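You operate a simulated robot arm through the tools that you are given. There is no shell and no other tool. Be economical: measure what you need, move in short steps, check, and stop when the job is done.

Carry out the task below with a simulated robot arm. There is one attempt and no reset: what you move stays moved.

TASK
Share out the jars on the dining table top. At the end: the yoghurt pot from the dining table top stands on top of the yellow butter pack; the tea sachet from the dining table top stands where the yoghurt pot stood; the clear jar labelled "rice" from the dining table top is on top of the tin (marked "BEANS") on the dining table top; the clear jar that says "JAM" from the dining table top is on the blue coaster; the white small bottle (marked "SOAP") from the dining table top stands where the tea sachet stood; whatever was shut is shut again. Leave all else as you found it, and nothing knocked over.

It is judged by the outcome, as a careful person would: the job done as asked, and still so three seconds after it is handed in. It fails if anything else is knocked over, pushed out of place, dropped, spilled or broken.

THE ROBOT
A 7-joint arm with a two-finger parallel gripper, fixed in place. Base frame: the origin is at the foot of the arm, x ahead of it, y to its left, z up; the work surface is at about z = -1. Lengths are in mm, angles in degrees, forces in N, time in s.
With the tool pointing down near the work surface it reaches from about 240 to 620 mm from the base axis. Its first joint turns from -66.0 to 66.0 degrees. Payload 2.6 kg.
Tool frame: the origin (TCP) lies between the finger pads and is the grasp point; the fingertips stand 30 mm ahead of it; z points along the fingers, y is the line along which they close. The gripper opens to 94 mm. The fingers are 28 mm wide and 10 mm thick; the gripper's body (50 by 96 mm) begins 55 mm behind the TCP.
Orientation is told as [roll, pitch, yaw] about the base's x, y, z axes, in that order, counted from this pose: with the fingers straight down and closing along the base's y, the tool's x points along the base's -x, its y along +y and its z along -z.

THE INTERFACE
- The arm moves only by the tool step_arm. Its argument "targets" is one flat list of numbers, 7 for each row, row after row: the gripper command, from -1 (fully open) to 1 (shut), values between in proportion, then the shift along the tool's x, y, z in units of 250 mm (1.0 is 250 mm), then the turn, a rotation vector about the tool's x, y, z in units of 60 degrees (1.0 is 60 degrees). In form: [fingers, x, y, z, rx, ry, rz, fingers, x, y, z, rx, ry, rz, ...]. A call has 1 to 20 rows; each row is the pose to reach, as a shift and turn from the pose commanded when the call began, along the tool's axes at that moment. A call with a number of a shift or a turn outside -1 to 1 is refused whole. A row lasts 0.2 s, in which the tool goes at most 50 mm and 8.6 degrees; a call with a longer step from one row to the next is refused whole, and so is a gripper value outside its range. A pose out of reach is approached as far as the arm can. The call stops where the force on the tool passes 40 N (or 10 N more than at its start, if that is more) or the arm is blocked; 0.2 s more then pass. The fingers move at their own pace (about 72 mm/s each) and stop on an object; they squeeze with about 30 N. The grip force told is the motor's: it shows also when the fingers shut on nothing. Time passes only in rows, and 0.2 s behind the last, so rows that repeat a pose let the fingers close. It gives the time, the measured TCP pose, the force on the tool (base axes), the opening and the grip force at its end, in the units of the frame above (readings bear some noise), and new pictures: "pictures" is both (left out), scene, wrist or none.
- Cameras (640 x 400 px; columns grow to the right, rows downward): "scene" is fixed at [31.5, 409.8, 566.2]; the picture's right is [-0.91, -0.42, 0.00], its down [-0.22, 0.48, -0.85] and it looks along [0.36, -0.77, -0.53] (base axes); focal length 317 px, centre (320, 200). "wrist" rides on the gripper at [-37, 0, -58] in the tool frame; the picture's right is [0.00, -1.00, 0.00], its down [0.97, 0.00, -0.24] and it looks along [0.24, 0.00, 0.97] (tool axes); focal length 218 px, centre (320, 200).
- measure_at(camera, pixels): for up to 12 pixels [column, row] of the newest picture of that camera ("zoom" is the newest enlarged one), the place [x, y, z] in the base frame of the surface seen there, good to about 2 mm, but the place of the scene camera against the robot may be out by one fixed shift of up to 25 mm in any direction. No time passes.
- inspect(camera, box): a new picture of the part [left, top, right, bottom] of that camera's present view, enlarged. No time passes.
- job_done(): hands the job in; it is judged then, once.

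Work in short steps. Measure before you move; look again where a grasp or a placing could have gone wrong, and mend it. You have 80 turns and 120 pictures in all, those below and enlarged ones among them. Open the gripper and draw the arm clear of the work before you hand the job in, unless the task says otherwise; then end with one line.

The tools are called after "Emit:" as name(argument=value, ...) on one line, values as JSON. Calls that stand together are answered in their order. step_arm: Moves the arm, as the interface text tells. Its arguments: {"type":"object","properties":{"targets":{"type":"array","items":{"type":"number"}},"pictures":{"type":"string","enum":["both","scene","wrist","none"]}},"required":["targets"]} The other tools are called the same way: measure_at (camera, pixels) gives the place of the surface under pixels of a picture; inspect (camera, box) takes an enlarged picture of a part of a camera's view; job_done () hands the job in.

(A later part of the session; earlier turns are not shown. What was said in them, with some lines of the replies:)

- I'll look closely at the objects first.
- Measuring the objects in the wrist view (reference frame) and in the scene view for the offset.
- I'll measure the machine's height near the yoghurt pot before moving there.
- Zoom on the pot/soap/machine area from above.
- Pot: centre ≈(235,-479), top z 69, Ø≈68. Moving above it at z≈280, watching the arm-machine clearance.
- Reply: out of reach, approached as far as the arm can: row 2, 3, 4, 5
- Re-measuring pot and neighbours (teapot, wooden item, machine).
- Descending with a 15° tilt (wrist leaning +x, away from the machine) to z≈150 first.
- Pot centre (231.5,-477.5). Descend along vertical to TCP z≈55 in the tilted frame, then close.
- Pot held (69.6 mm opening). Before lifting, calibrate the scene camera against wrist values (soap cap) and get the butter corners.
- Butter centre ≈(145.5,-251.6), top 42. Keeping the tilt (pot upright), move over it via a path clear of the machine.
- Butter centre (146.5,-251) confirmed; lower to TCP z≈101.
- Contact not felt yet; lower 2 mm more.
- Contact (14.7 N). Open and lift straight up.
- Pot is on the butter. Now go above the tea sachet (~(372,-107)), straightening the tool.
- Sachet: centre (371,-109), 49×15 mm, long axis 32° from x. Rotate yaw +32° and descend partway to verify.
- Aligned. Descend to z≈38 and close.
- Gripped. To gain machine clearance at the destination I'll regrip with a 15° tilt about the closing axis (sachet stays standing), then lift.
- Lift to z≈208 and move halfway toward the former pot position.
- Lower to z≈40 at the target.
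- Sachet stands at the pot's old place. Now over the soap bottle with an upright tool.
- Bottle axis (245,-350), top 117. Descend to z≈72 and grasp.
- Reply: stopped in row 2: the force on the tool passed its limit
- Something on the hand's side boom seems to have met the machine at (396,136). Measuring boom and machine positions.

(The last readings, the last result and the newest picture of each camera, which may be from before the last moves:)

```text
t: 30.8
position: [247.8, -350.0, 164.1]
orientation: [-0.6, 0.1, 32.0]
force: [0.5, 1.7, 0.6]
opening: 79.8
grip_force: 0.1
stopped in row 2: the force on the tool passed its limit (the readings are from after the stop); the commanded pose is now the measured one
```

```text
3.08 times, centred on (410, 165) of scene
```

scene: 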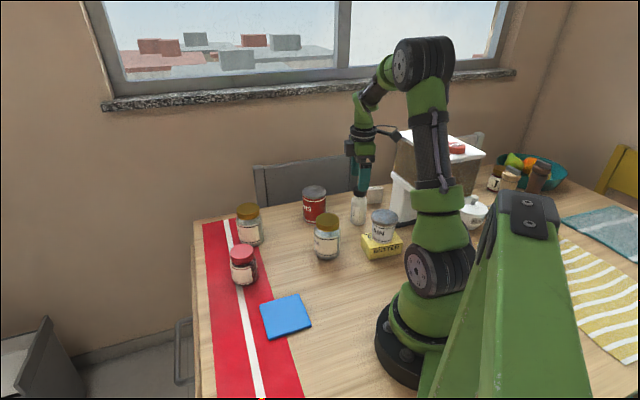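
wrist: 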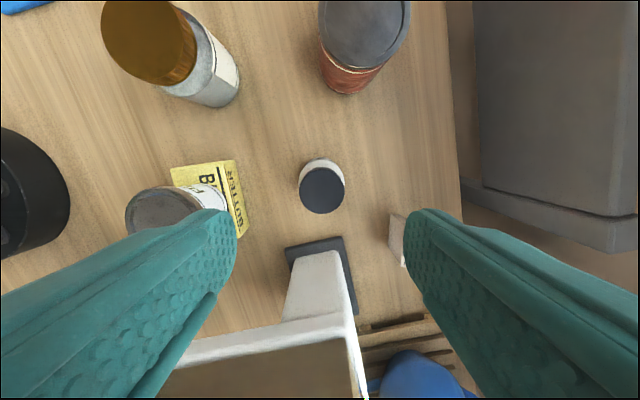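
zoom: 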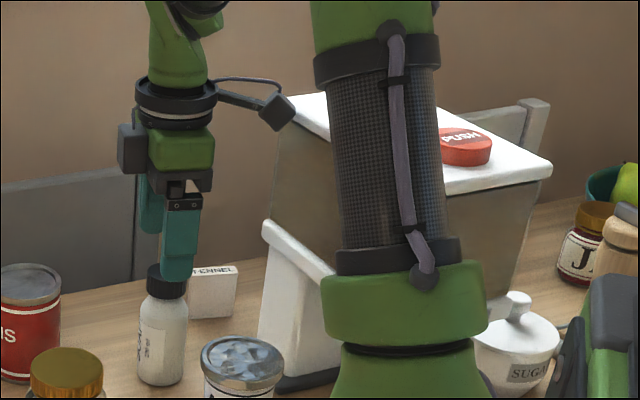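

The boom (tool +x side) touched the machine's lid. Lift away and check the machine hasn't shifted.

Emit:
step_arm(targets=[-0.7, 0, 0, -0.15, 0, 0, 0, -0.7, 0, 0, -0.3, -0.0085, -0.0053, 0, -0.7, 0, 0, -0.3, -0.0085, -0.0053, 0])

Emit:
inspect(camera="scene", box=[340, 120, 500, 250])

Emit:
measure_at(camera="scene", pixels=[[400, 134], [389, 220], [400, 200], [478, 160]])

```text
t: 31.6
position: [247.7, -349.7, 240.5]
orientation: [-0.2, -0.3, 31.9]
force: [0.1, -0.5, 0.7]
opening: 79.7
grip_force: 0.1
```

scene: 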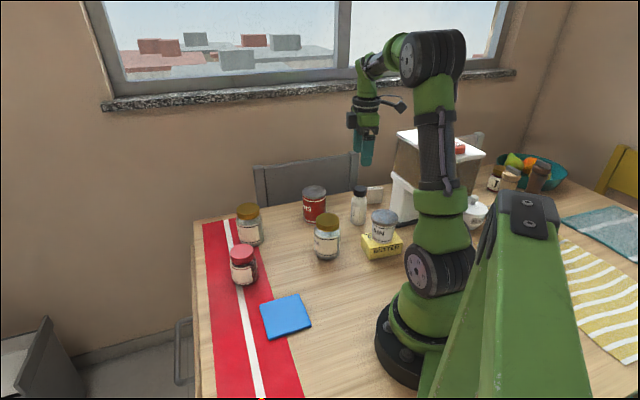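
wrist: 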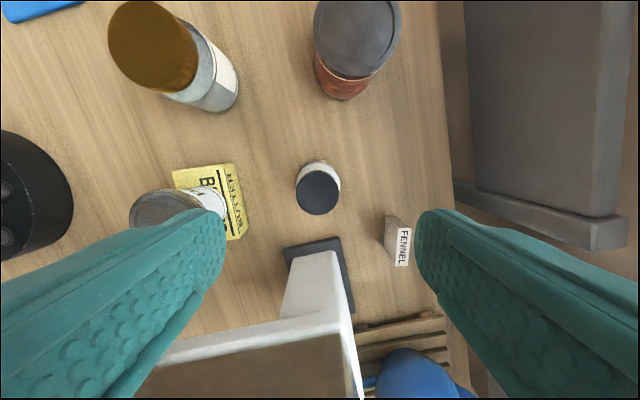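

```text
3.08 times, centred on (420, 185) of scene
```

zoom: 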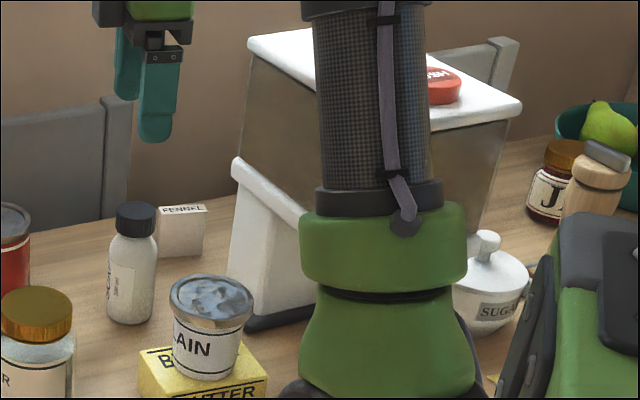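

```text
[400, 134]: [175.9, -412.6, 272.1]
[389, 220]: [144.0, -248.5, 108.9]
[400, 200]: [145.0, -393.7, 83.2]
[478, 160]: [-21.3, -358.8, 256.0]
```

Machine unmoved. Rotate yaw to −28° so the boom points away from it.

Emit:
step_arm(targets=[-0.7, 0.01, 0.005, 0, 0, 0, 0.125, -0.7, 0.01, 0.005, 0, 0, 0, 0.25, -0.7, 0.01, 0.005, 0, 0, 0, 0.375, -0.7, 0.01, 0.005, 0, 0, 0, 0.5, -0.7, 0.01, 0.005, 0, 0, 0, 0.625, -0.7, 0.01, 0.005, 0, 0, 0, 0.75, -0.7, 0.01, 0.005, 0, 0, 0, 0.875, -0.7, 0.01, 0.005, 0, 0, 0, 1.0, -0.7, 0.01, 0.005, 0, 0, 0, 1.0])

```text
t: 33.6
position: [244.5, -350.1, 238.9]
orientation: [0.1, -0.3, -28.2]
force: [-0.1, 0.6, -0.1]
opening: 79.7
grip_force: 0.1
```

scene: 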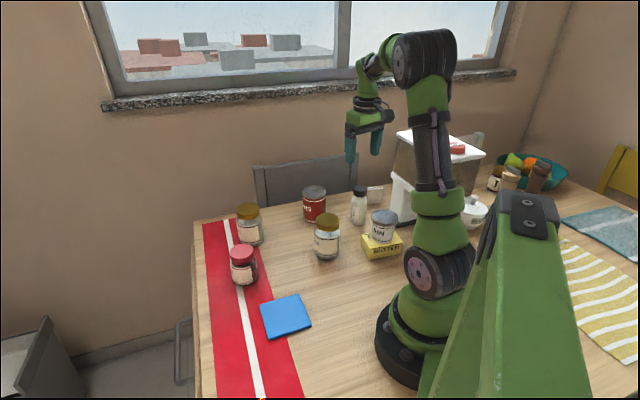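
wrist: 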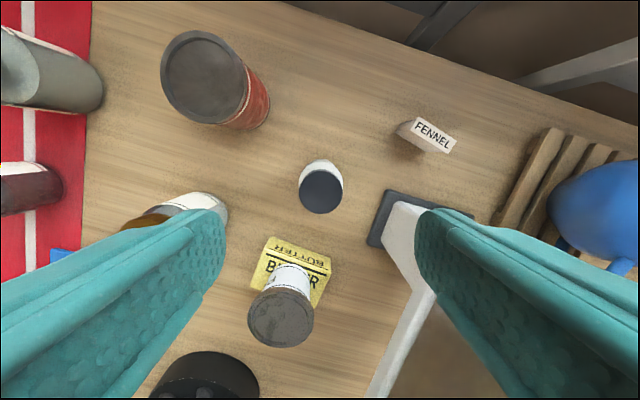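

Descend to z≈72 and grasp.

Emit:
step_arm(targets=[-0.7, -0.002, 0.002, 0.18, 0.0023, 0.0044, 0, -0.7, -0.002, 0.002, 0.36, 0.0023, 0.0044, 0, -0.7, -0.002, 0.002, 0.52, 0.0023, 0.0044, 0, -0.7, -0.002, 0.002, 0.668, 0.0023, 0.0044, 0, -0.7, -0.002, 0.002, 0.668, 0.0023, 0.0044, 0, 0, -0.002, 0.002, 0.668, 0.0023, 0.0044, 0, 1, -0.002, 0.002, 0.668, 0.0023, 0.0044, 0, 1, -0.002, 0.002, 0.668, 0.0023, 0.0044, 0, 1, -0.002, 0.002, 0.668, 0.0023, 0.0044, 0], pictures="scene")

Emit:
inspect(camera="scene", box=[300, 130, 420, 250])

```text
t: 35.6
position: [248.1, -349.5, 71.5]
orientation: [0.1, 0.1, -28.1]
force: [0.0, 0.0, -1.0]
opening: 45.5
grip_force: 30.1
```

scene: 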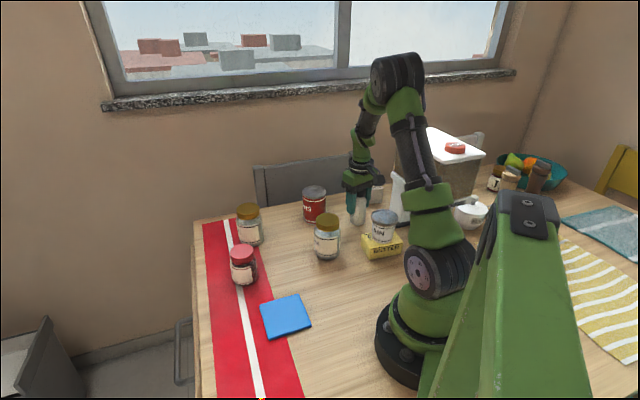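

```text
3.33 times, centred on (360, 190) of scene
```

zoom: 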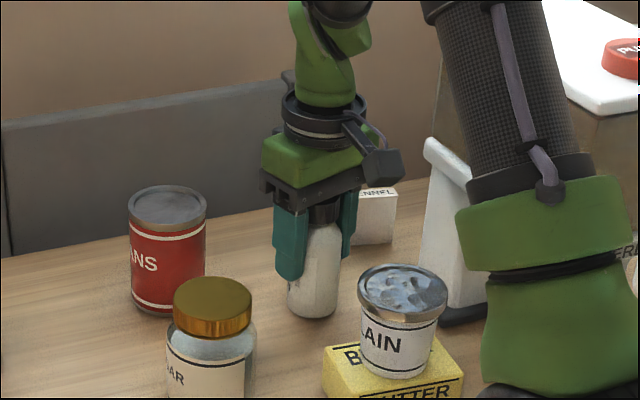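

Held firmly. Lift and carry toward the sachet's old place.

Emit:
step_arm(targets=[1, 0, 0, -0.15, 0, 0, 0, 1, 0, 0, -0.3, 0, 0, 0, 1, 0, 0, -0.45, 0, 0, 0, 1, 0, 0, -0.58, 0, 0, 0, 1, 0, 0.18, -0.58, 0, 0, 0, 1, 0, 0.36, -0.58, 0, 0, 0, 1, 0, 0.54, -0.58, 0, 0, 0, 1, 0, 0.72, -0.58, 0, 0, 0, 1, 0.009, 0.9, -0.58, 0, 0, 0, 1, 0.009, 0.9, -0.58, 0, 0, 0])

```text
t: 37.8
position: [351.0, -150.0, 217.6]
orientation: [0.0, -0.1, -28.2]
force: [0.3, 0.3, -1.1]
opening: 45.3
grip_force: 29.6
```

scene: 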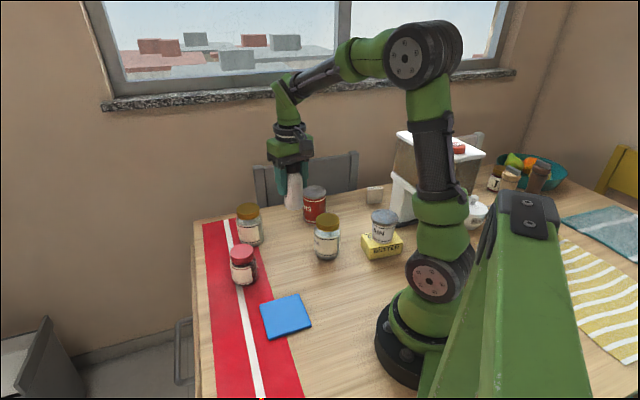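
wrist: 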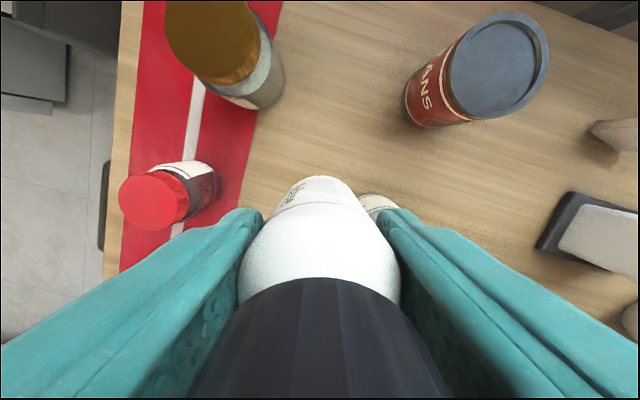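

Emit:
step_arm(targets=[1, 0, 0.094, 0, 0, 0, 0, 1, 0, 0.188, 0, 0, 0, 0, 1, 0, 0.188, 0.18, 0, 0, 0, 1, 0, 0.188, 0.36, 0, 0, 0, 1, 0, 0.188, 0.5, 0, 0, 0, 1, 0, 0.188, 0.566, 0, 0, 0, 1, 0, 0.188, 0.566, 0, 0, 0], pictures="scene")

Emit:
inspect(camera="scene", box=[210, 150, 330, 280])

```text
t: 39.4
position: [373.9, -108.0, 75.9]
orientation: [0.0, 0.0, -28.1]
force: [1.0, -0.9, -1.4]
opening: 45.3
grip_force: 30.4
```

scene: 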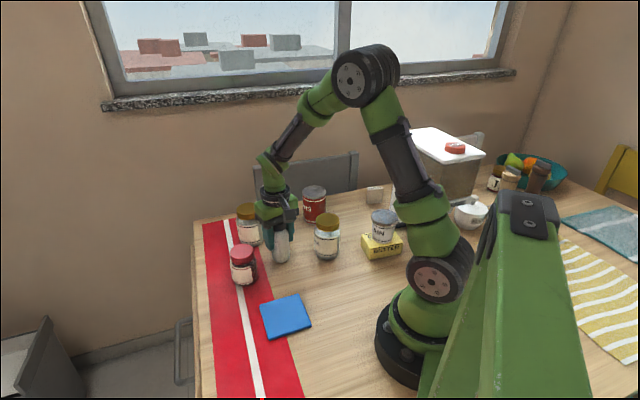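

```text
3.08 times, centred on (270, 215) of scene
```

zoom: 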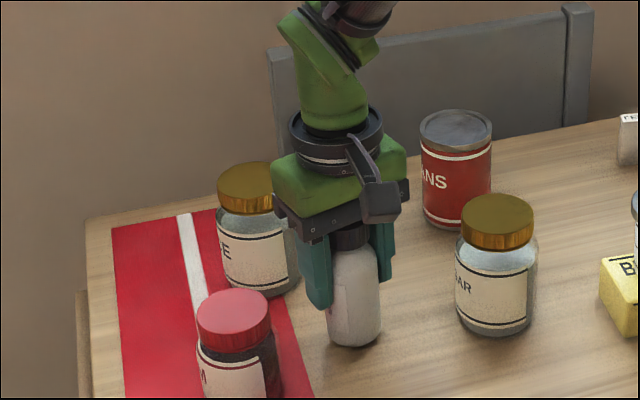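

Emit:
step_arm(targets=[1, 0, 0, 0.007, 0, 0, 0, 1, 0, 0, 0.014, 0, 0, 0, 1, 0, 0, 0.014, 0, 0, 0], pictures="none")

```text
t: 40.2
position: [373.4, -108.8, 73.1]
orientation: [0.1, 0.0, -28.0]
force: [0.1, 0.1, -1.5]
opening: 45.4
grip_force: 30.3
```

Emit:
step_arm(targets=[1, 0, 0, 0.004, 0, 0, 0, 1, 0, 0, 0.008, 0, 0, 0, 1, 0, 0, 0.008, 0, 0, 0], pictures="none")

```text
t: 41.0
position: [372.5, -109.1, 71.1]
orientation: [0.0, -0.2, -28.0]
force: [-5.8, 2.0, 21.1]
opening: 45.2
grip_force: 29.7
```

Contact. Release and lift.

Emit:
step_arm(targets=[1, 0, 0, -0.005, 0, 0, 0, 0.2, 0, 0, -0.005, 0, 0, 0, -0.5, 0, 0, -0.005, 0, 0, 0, -0.5, 0, 0, -0.005, 0, 0, 0, -0.5, 0, 0, -0.1, 0, 0, 0, -0.5, 0, 0, -0.28, 0, 0, 0, -0.5, 0, 0, -0.46, 0, 0, 0, -0.5, 0, 0, -0.64, 0, 0, 0, -0.5, 0, 0, -0.7, 0, 0, 0])

Emit:
inspect(camera="scene", box=[190, 160, 350, 290])

```text
t: 43.0
position: [373.6, -108.4, 246.1]
orientation: [0.0, 0.1, -28.2]
force: [0.0, 0.3, 0.1]
opening: 70.6
grip_force: 0.1
```

scene: 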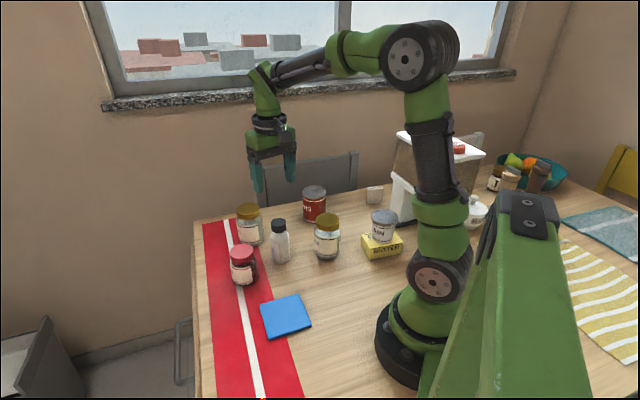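
wrist: 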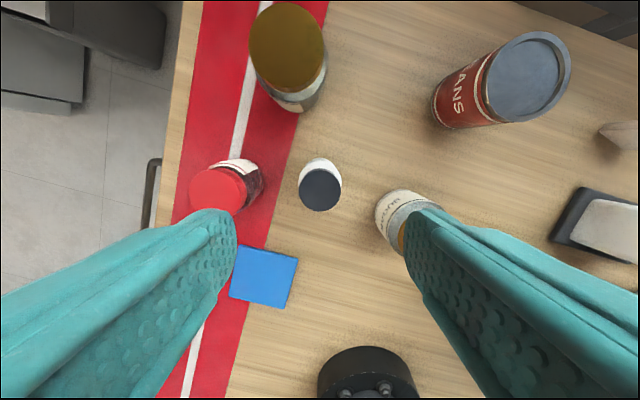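

```text
3.08 times, centred on (270, 225) of scene
```

zoom: 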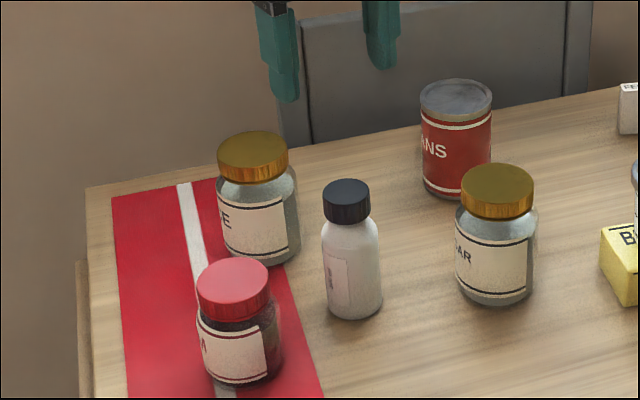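

Verify labels: the jar by the wall shows "J…"; check all labels.

Emit:
inspect(camera="scene", box=[470, 150, 560, 210])

Emit:
inspect(camera="scene", box=[220, 195, 280, 295])

Emit:
inspect(camera="wrist", box=[180, 0, 340, 220])

Emit:
measure_at(camera="scene", pixels=[[495, 183], [510, 178], [530, 170]])

```text
6.67 times, centred on (515, 180) of scene
```

zoom: 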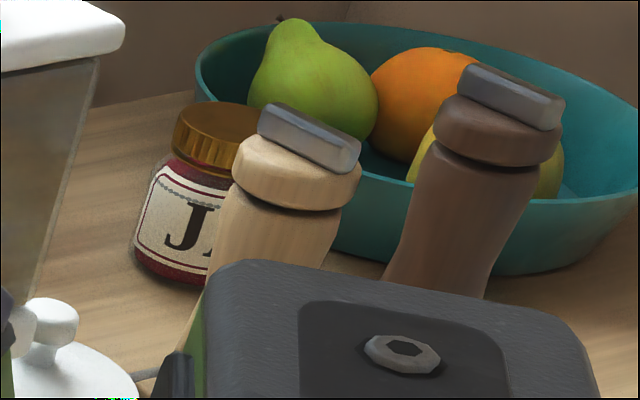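

```text
4.00 times, centred on (250, 245) of scene
```

zoom: 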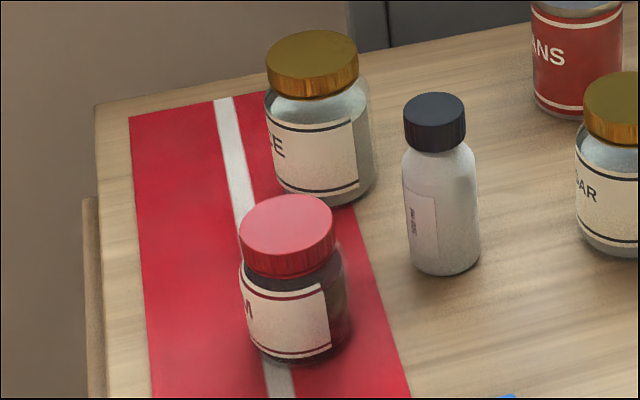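

```text
1.82 times, centred on (260, 110) of wrist
```

zoom: 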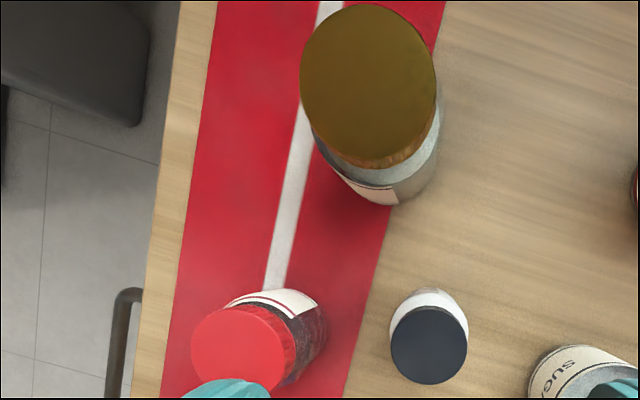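

```text
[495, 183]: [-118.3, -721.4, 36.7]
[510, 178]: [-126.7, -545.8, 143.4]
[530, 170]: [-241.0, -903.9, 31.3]
```

The far "J" jar is beyond reach (r≈730), so the red-lidded "…M" is the one. Measure the rice lid and tin top now.

Emit:
measure_at(camera="wrist", pixels=[[252, 45], [322, 45], [287, 6], [287, 86], [287, 46], [491, 78], [569, 78], [530, 36], [530, 120], [530, 78]])

```text
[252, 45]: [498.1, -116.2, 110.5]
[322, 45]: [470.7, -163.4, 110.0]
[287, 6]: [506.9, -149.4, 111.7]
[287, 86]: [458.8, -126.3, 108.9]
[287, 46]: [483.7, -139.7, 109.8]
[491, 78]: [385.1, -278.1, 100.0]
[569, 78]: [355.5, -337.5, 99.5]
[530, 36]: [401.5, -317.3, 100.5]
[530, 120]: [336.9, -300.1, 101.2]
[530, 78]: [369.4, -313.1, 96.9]
```

Rice jar lid centre (484,-139.5), tin centre (370,-308.5) top 100. Move above rice jar with full opening.

Emit:
step_arm(targets=[-1, -0.15, 0.033, 0, 0, 0, 0, -1, -0.3, 0.066, 0, 0, 0, 0, -1, -0.448, 0.098, 0, 0, 0, 0, -1, -0.448, 0.098, 0.15, 0, 0, 0, -1, -0.448, 0.098, 0.26, 0, 0, 0, -1, -0.448, 0.098, 0.26, 0, 0, 0], pictures="wrist")

```text
t: 44.4
position: [482.4, -141.0, 181.0]
orientation: [0.0, 0.0, -28.1]
force: [0.4, -0.1, -0.4]
opening: 93.8
grip_force: 0.1
```

wrist: 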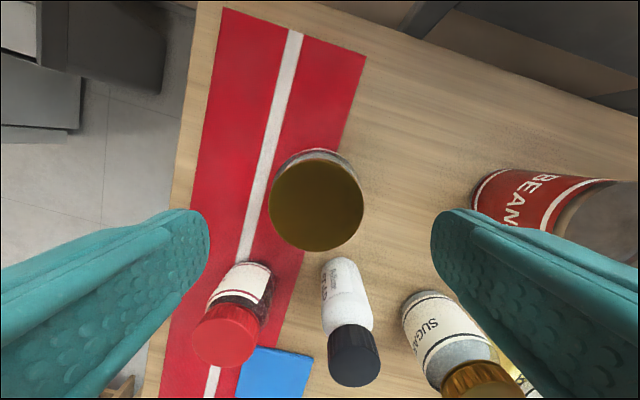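

Emit:
measure_at(camera="wrist", pixels=[[271, 205], [361, 205], [316, 162], [316, 247], [280, 165], [352, 165]])

```text
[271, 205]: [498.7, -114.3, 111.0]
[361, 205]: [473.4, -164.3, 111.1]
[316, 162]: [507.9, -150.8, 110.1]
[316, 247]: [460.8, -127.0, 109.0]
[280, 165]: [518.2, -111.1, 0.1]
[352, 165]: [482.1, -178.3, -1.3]
```

Centre (485,-139). Descend to z≈64 and grasp the glass body.

Emit:
step_arm(targets=[-1, -0.006, 0.011, 0.16, 0, 0, 0, -1, -0.006, 0.011, 0.32, 0, 0, 0, -1, -0.006, 0.011, 0.42, 0, 0, 0, -1, -0.006, 0.011, 0.468, 0, 0, 0, -1, -0.006, 0.011, 0.468, 0, 0, 0, 0, -0.006, 0.011, 0.468, 0, 0, 0, 1, -0.006, 0.011, 0.468, 0, 0, 0, 1, -0.006, 0.011, 0.468, 0, 0, 0])

```text
t: 46.2
position: [486.7, -138.8, 63.4]
orientation: [0.0, 0.0, -28.1]
force: [-0.8, -1.4, 0.0]
opening: 68.1
grip_force: 30.1
```

scene: 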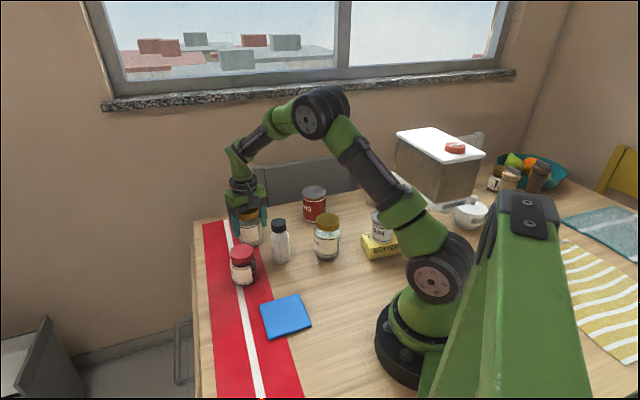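
wrist: 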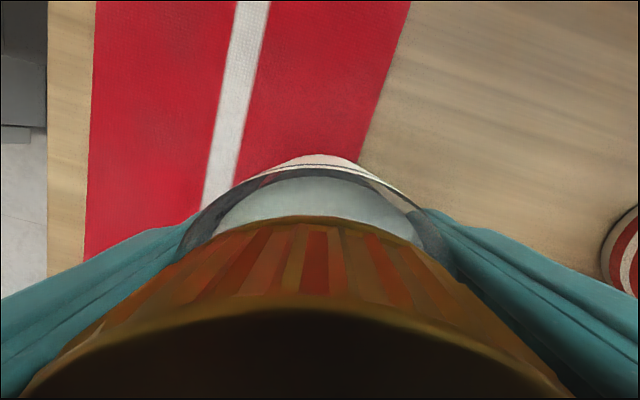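

Held (68 mm). Lift and carry over the tin.

Emit:
step_arm(targets=[1, 0, 0, -0.12, 0, 0, 0, 1, 0, 0, -0.3, 0, 0, 0, 1, 0, 0, -0.48, 0, 0, 0, 1, 0, 0, -0.66, 0, 0, 0, 1, 0.016, -0.15, -0.68, 0, 0, 0, 1, 0.034, -0.32, -0.68, 0, 0, 0, 1, 0.052, -0.49, -0.68, 0, 0, 0, 1, 0.07, -0.66, -0.68, 0, 0, 0, 1, 0.088, -0.814, -0.68, 0, 0, 0, 1, 0.088, -0.814, -0.68, 0, 0, 0])

Emit:
inspect(camera="scene", box=[250, 100, 370, 240])

```text
t: 48.4
position: [370.5, -307.2, 233.5]
orientation: [0.0, 0.0, -28.1]
force: [0.2, -0.1, -4.6]
opening: 68.0
grip_force: 30.0
```

scene: 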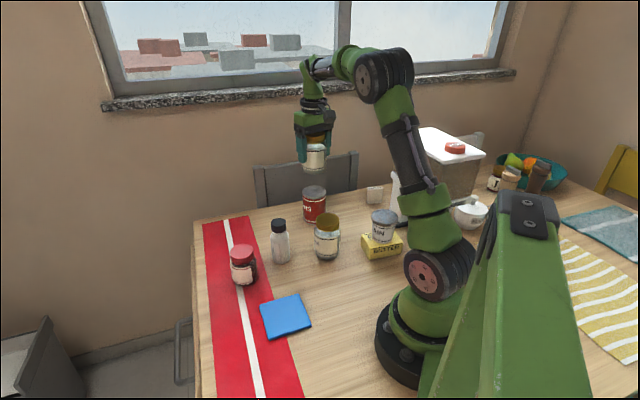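
wrist: 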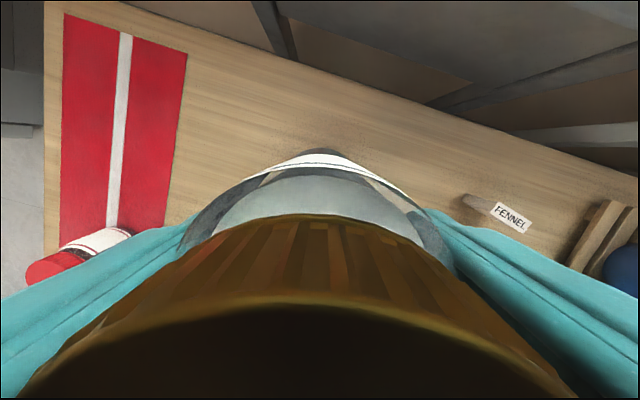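

```text
2.86 times, centred on (310, 170) of scene
```

zoom: 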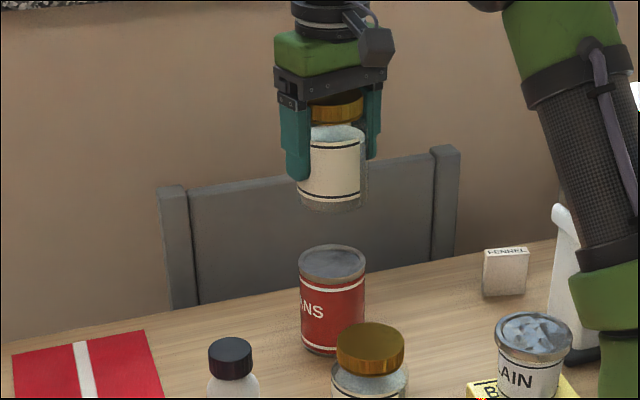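

Aligned above the tin. Lower to z≈167.

Emit:
step_arm(targets=[1, -0.0036, -0.0026, 0.1, 0, 0, 0, 1, -0.0036, -0.0026, 0.2, 0, 0, 0, 1, -0.0036, -0.0026, 0.26, 0, 0, 0, 1, -0.0036, -0.0026, 0.26, 0, 0, 0], pictures="scene")

Emit:
inspect(camera="scene", box=[270, 140, 360, 240])

```text
t: 49.4
position: [370.6, -308.7, 168.1]
orientation: [0.1, 0.1, -28.0]
force: [-0.3, 1.0, -5.1]
opening: 68.0
grip_force: 29.8
```

scene: 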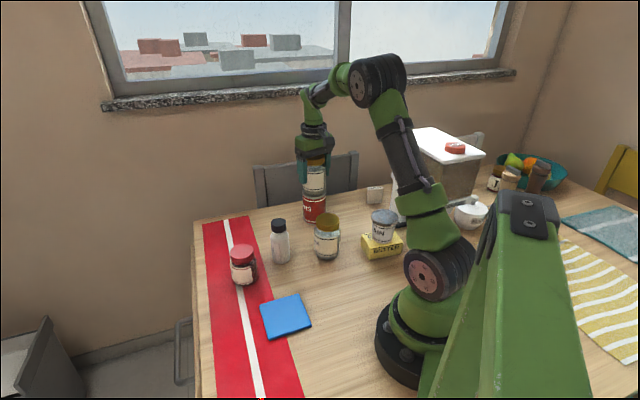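

```text
4.00 times, centred on (315, 190) of scene
```

zoom: 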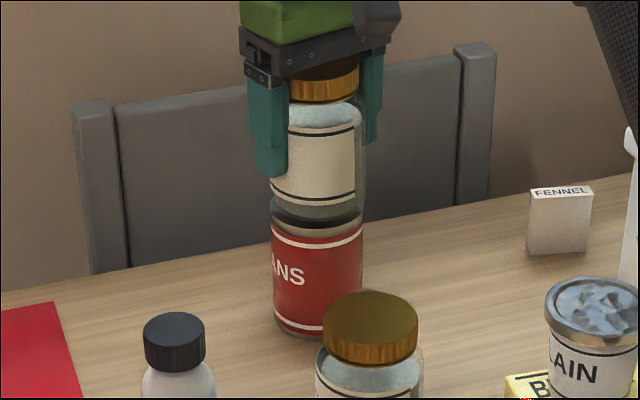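

Looks centred; lower in small steps until contact.

Emit:
step_arm(targets=[1, 0, 0, 0.006, 0, 0, 0, 1, 0, 0, 0.012, 0, 0, 0, 1, 0, 0, 0.012, 0, 0, 0], pictures="none")

```text
t: 50.2
position: [370.0, -308.0, 165.2]
orientation: [0.0, -0.1, -28.1]
force: [-0.2, 0.4, -4.5]
opening: 68.0
grip_force: 30.0
```

Emit:
step_arm(targets=[1, 0, 0, 0.005, 0, 0, 0, 1, 0, 0, 0.01, 0, 0, 0, 1, 0, 0, 0.01, 0, 0, 0], pictures="none")

```text
t: 51.0
position: [371.1, -308.3, 164.3]
orientation: [0.0, -0.1, -28.2]
force: [-1.7, 2.2, -0.3]
opening: 68.0
grip_force: 29.6
```

Contact beginning (weight unloading). One more mm, then check.

Emit:
step_arm(targets=[1, 0, 0, 0.004, 0, 0, 0, 1, 0, 0, 0.004, 0, 0, 0], pictures="scene")

Emit:
inspect(camera="scene", box=[280, 150, 350, 230])

```text
t: 51.6
position: [370.7, -309.7, 164.6]
orientation: [0.0, -0.2, -28.1]
force: [-4.6, 4.2, 15.7]
opening: 67.7
grip_force: 30.0
```

scene: 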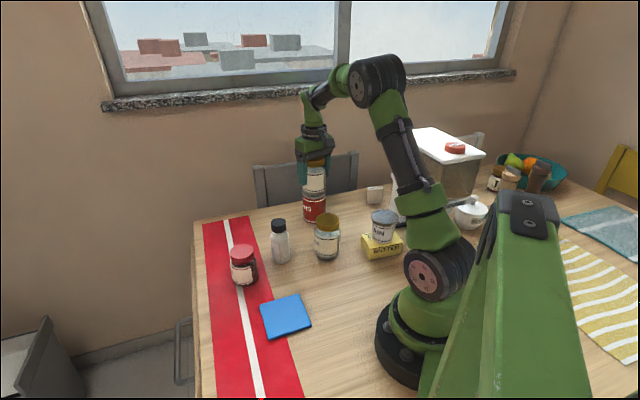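

```text
5.00 times, centred on (315, 190) of scene
```

zoom: 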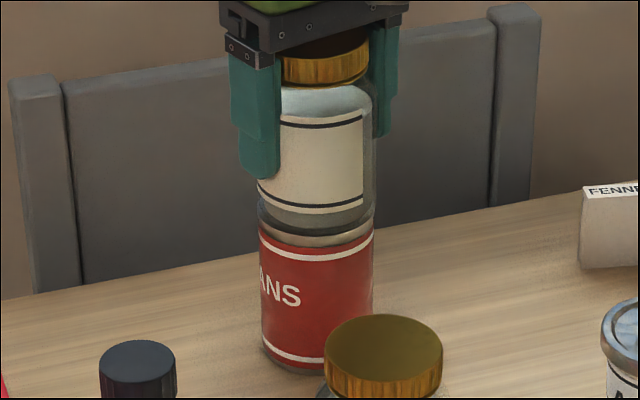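

Seated and centred. Release, lift.

Emit:
step_arm(targets=[1, 0, 0, -0.004, 0, 0, 0, 0.2, 0, 0, -0.004, 0, 0, 0, -0.6, 0, 0, -0.004, 0, 0, 0, -1, 0, 0, -0.004, 0, 0, 0, -1, 0, 0, -0.004, 0, 0, 0, -1, 0, 0, -0.12, 0, 0, 0, -1, 0, 0, -0.3, 0, 0, 0, -1, 0, 0, -0.44, 0, 0, 0, -1, 0, 0, -0.44, 0, 0, 0])

Emit:
inspect(camera="scene", box=[280, 140, 350, 230])

```text
t: 53.6
position: [370.8, -308.7, 272.0]
orientation: [0.0, 0.1, -28.0]
force: [0.6, -0.5, 0.2]
opening: 94.1
grip_force: 0.0
```

scene: 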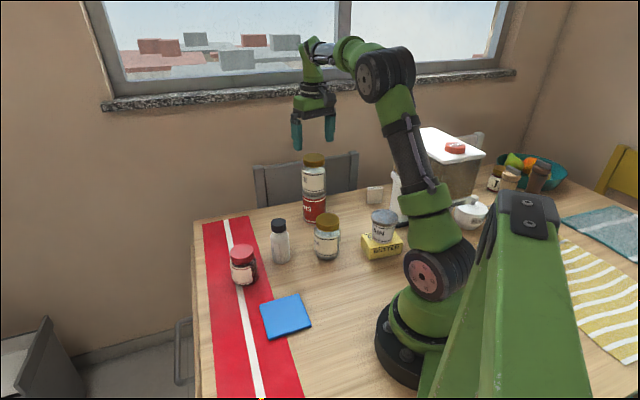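
wrist: 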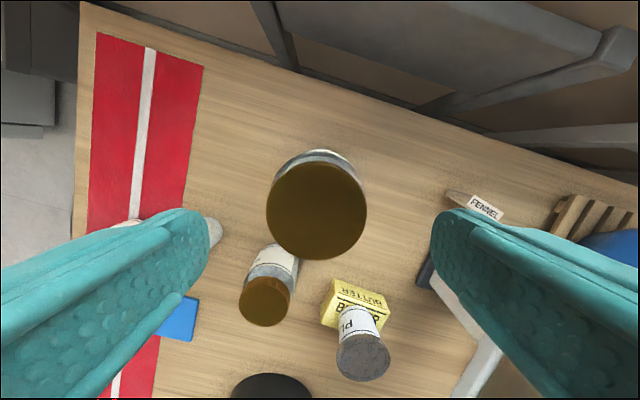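

```text
4.44 times, centred on (315, 185) of scene
```

zoom: 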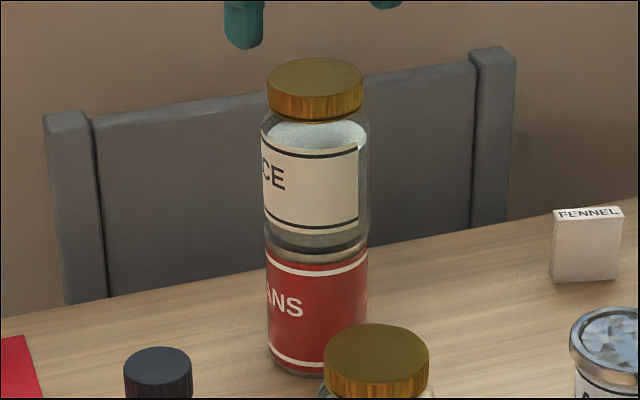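

RICE on BEANS done. Now go over the jam jar.

Emit:
step_arm(targets=[-1, 0.06, 0.16, 0, 0, 0, 0, -1, 0.12, 0.33, 0, 0, 0, 0, -1, 0.19, 0.5, 0, 0, 0, 0, -1, 0.26, 0.67, 0, 0, 0, 0, -1, 0.33, 0.84, 0, 0, 0, 0, -1, 0.4, 0.98, 0.06, 0, 0, 0, -1, 0.4, 0.98, 0.16, 0, 0, 0, -1, 0.4, 0.98, 0.16, 0, 0, 0], pictures="wrist")

```text
t: 55.4
position: [397.6, -44.7, 232.8]
orientation: [0.0, -0.2, -28.1]
force: [0.8, -0.5, 0.3]
opening: 93.9
grip_force: 0.0
```

wrist: 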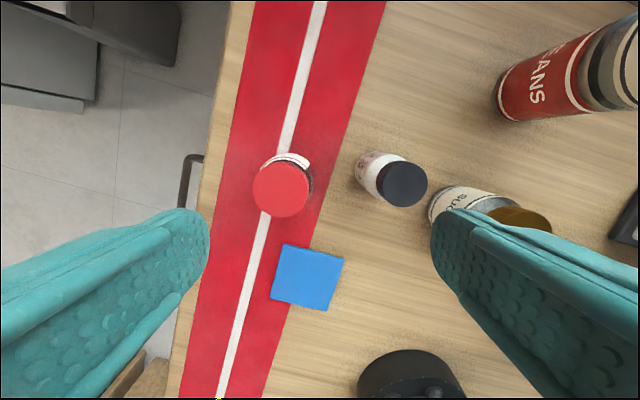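

Emit:
measure_at(camera="wrist", pixels=[[254, 188], [310, 188], [282, 162], [282, 215], [282, 188], [284, 245], [342, 259], [327, 310], [271, 298], [307, 278], [404, 184], [345, 290]])

Emit:
inspect(camera="wrist", box=[230, 140, 350, 320])

```text
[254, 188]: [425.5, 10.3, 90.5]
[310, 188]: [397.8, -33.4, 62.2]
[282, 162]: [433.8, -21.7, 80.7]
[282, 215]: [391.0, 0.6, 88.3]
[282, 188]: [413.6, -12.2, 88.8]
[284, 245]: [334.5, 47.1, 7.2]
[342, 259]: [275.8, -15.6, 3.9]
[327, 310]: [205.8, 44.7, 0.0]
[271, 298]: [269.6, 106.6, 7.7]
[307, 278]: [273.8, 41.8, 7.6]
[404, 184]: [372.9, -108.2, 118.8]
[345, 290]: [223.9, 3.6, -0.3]
```

```text
2.22 times, centred on (290, 230) of wrist
```

zoom: 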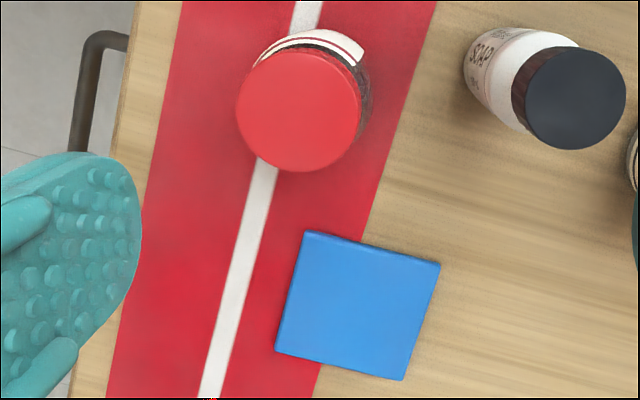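

Jam lid centre (414,-12), coaster centre (273,45) top 7.7. Move over and descend to z≈46, grasp.

Emit:
step_arm(targets=[-1, 0.003, 0.146, 0, 0, 0.003, 0, -1, 0.003, 0.146, 0.18, 0, 0.003, 0, -1, 0.003, 0.146, 0.36, 0, 0.003, 0, -1, 0.003, 0.146, 0.52, 0, 0.003, 0, -1, 0.003, 0.146, 0.65, 0, 0.003, 0, -1, 0.003, 0.146, 0.747, 0, 0.003, 0, -1, 0.003, 0.146, 0.747, 0, 0.003, 0, 0, 0.003, 0.146, 0.747, 0, 0.003, 0, 1, 0.003, 0.146, 0.747, 0, 0.003, 0, 1, 0.003, 0.146, 0.747, 0, 0.003, 0])

Emit:
inspect(camera="scene", box=[190, 170, 330, 310])

```text
t: 57.6
position: [414.4, -12.1, 45.7]
orientation: [-0.1, 0.1, -28.2]
force: [0.5, -0.3, 0.2]
opening: 60.5
grip_force: 30.6
```

scene: 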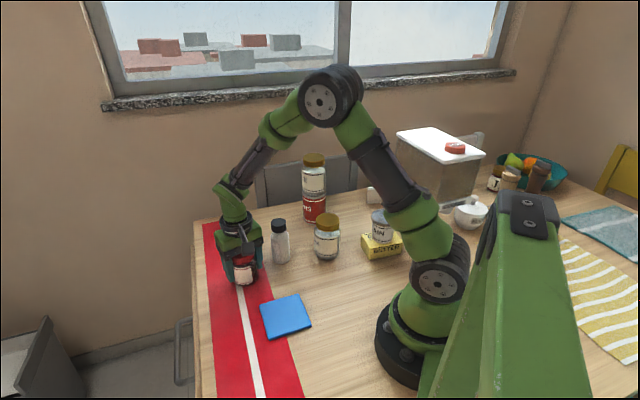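
wrist: 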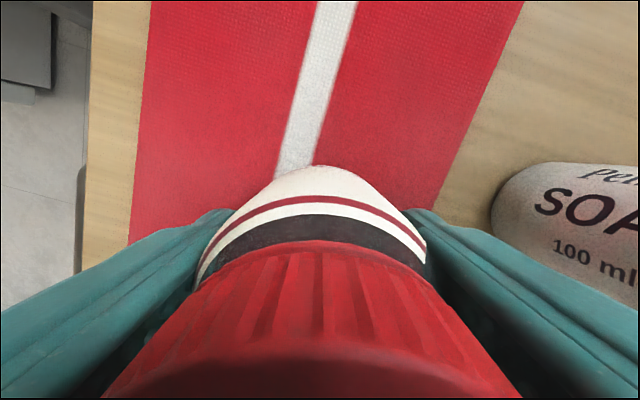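

```text
2.86 times, centred on (260, 240) of scene
```

zoom: 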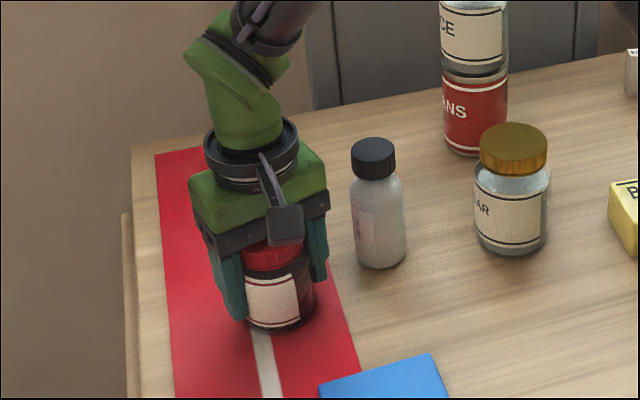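

Held. Lift 100 mm, move over the coaster.

Emit:
step_arm(targets=[1, 0, 0, -0.13, 0, 0, 0, 1, 0, 0, -0.28, 0, 0, 0, 1, 0, 0, -0.4, 0, 0, 0, 1, 0.15, -0.016, -0.4, 0, 0, 0, 1, 0.3, -0.032, -0.4, 0, 0, 0, 1, 0.45, -0.048, -0.4, 0, 0, 0, 1, 0.607, -0.064, -0.4, 0, 0, 0, 1, 0.607, -0.064, -0.4, 0, 0, 0])

```text
t: 59.4
position: [273.9, 45.3, 146.5]
orientation: [0.1, 0.1, -28.1]
force: [-0.1, -0.1, -4.2]
opening: 60.7
grip_force: 29.8
```

scene: 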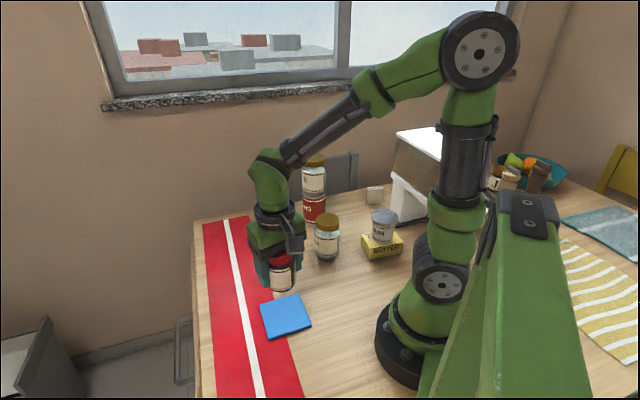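
wrist: 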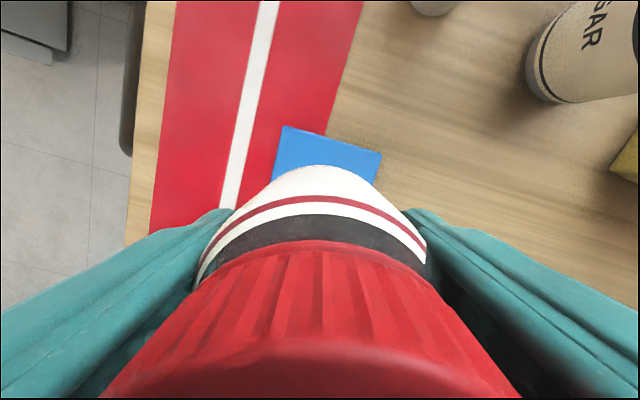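

Emit:
measure_at(camera="wrist", pixels=[[285, 129], [380, 155], [274, 175], [372, 182]])

Emit:
step_arm(targets=[1, 0, 0, 0.15, 0, 0, 0, 1, 0, 0, 0.28, 0, 0, 0, 1, 0, 0, 0.352, 0, 0, 0, 1, 0, 0, 0.352, 0, 0, 0], pictures="scene")

Emit:
inspect(camera="scene", box=[230, 200, 350, 350])

```text
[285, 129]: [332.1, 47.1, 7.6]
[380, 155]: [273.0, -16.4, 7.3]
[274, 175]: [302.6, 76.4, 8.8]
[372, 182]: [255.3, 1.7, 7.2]
```

```text
t: 60.4
position: [274.7, 43.8, 57.6]
orientation: [0.1, 0.1, -28.2]
force: [-0.1, 0.4, -4.4]
opening: 60.9
grip_force: 30.2
```

scene: 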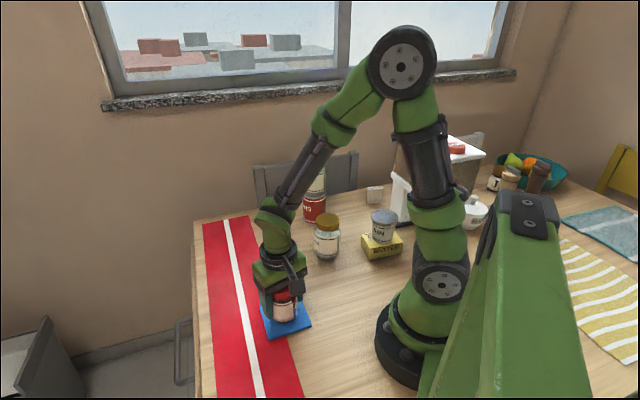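

```text
2.67 times, centred on (290, 275) of scene
```

zoom: 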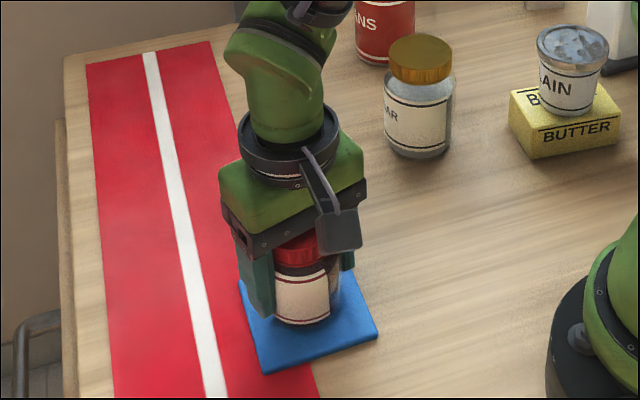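

Emit:
step_arm(targets=[1, 0.006, 0.001, 0.006, 0, 0, 0, 1, 0.006, 0.001, 0.013, 0, 0, 0, 1, 0.006, 0.001, 0.013, 0, 0, 0], pictures="none")

```text
t: 61.2
position: [272.2, 44.6, 55.2]
orientation: [0.0, 0.1, -28.2]
force: [-0.8, 0.1, -4.5]
opening: 60.4
grip_force: 29.7
```

Emit:
step_arm(targets=[1, 0, 0, 0.005, 0, 0, 0, 1, 0, 0, 0.01, 0, 0, 0, 1, 0, 0, 0.01, 0, 0, 0], pictures="none")

```text
t: 62.0
position: [272.3, 44.9, 52.5]
orientation: [0.0, 0.1, -28.1]
force: [-3.6, -2.8, 21.4]
opening: 60.9
grip_force: 30.0
```

Contact on the coaster. Release and lift away.

Emit:
step_arm(targets=[1, 0, 0, -0.005, 0, 0, 0, 0.2, 0, 0, -0.005, 0, 0, 0, -0.6, 0, 0, -0.005, 0, 0, 0, -0.9, 0, 0, -0.005, 0, 0, 0, -0.9, 0, 0, -0.005, 0, 0, 0, -0.9, 0, 0, -0.12, 0, 0, 0, -0.9, 0, 0, -0.3, 0, 0, 0, -0.9, 0, 0, -0.48, 0, 0, 0, -0.9, 0, 0, -0.66, 0, 0, 0, -0.9, 0, 0, -0.84, 0, 0, 0, -0.9, 0, 0, -0.98, 0, 0, 0, -0.9, 0, 0, -0.98, 0, 0, 0])

Emit:
inspect(camera="scene", box=[200, 140, 440, 350])

Emit:
inspect(camera="scene", box=[250, 220, 350, 350])

```text
t: 64.6
position: [272.5, 46.1, 297.8]
orientation: [0.1, 0.1, -28.1]
force: [-0.1, 0.0, -0.2]
opening: 89.3
grip_force: 0.0
```

scene: 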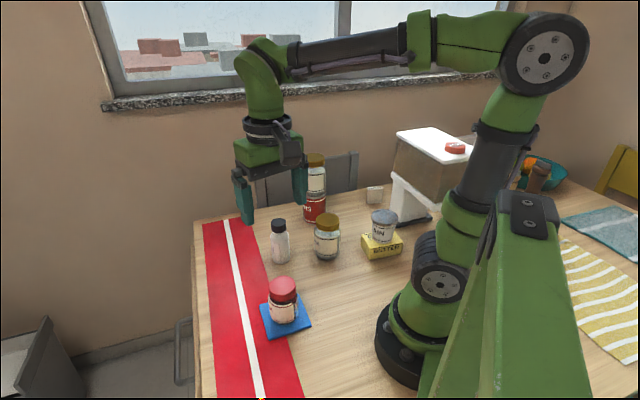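
wrist: 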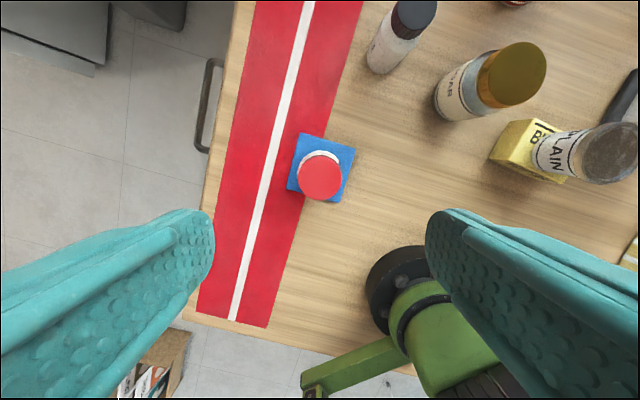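

```text
1.90 times, centred on (320, 245) of scene
```

zoom: 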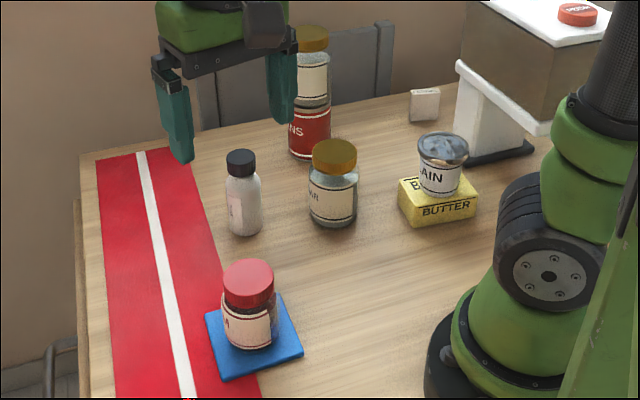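

```text
3.08 times, centred on (300, 285) of scene
```

zoom: 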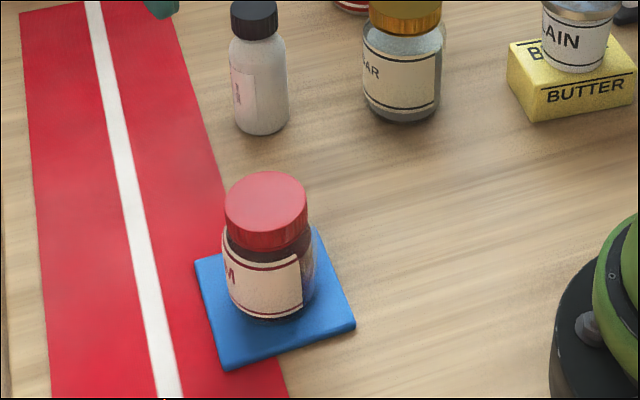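

Everything is in place and upright, the gripper is open and the arm is clear, so I hand in.

Emit:
job_done()

```text
The job is handed in.
```

All five items are where you asked, upright and with their lids on. The arm's side boom bumped the cereal machine once during a descent, but measurements before and after matched to about 2 mm, so it stayed in place.
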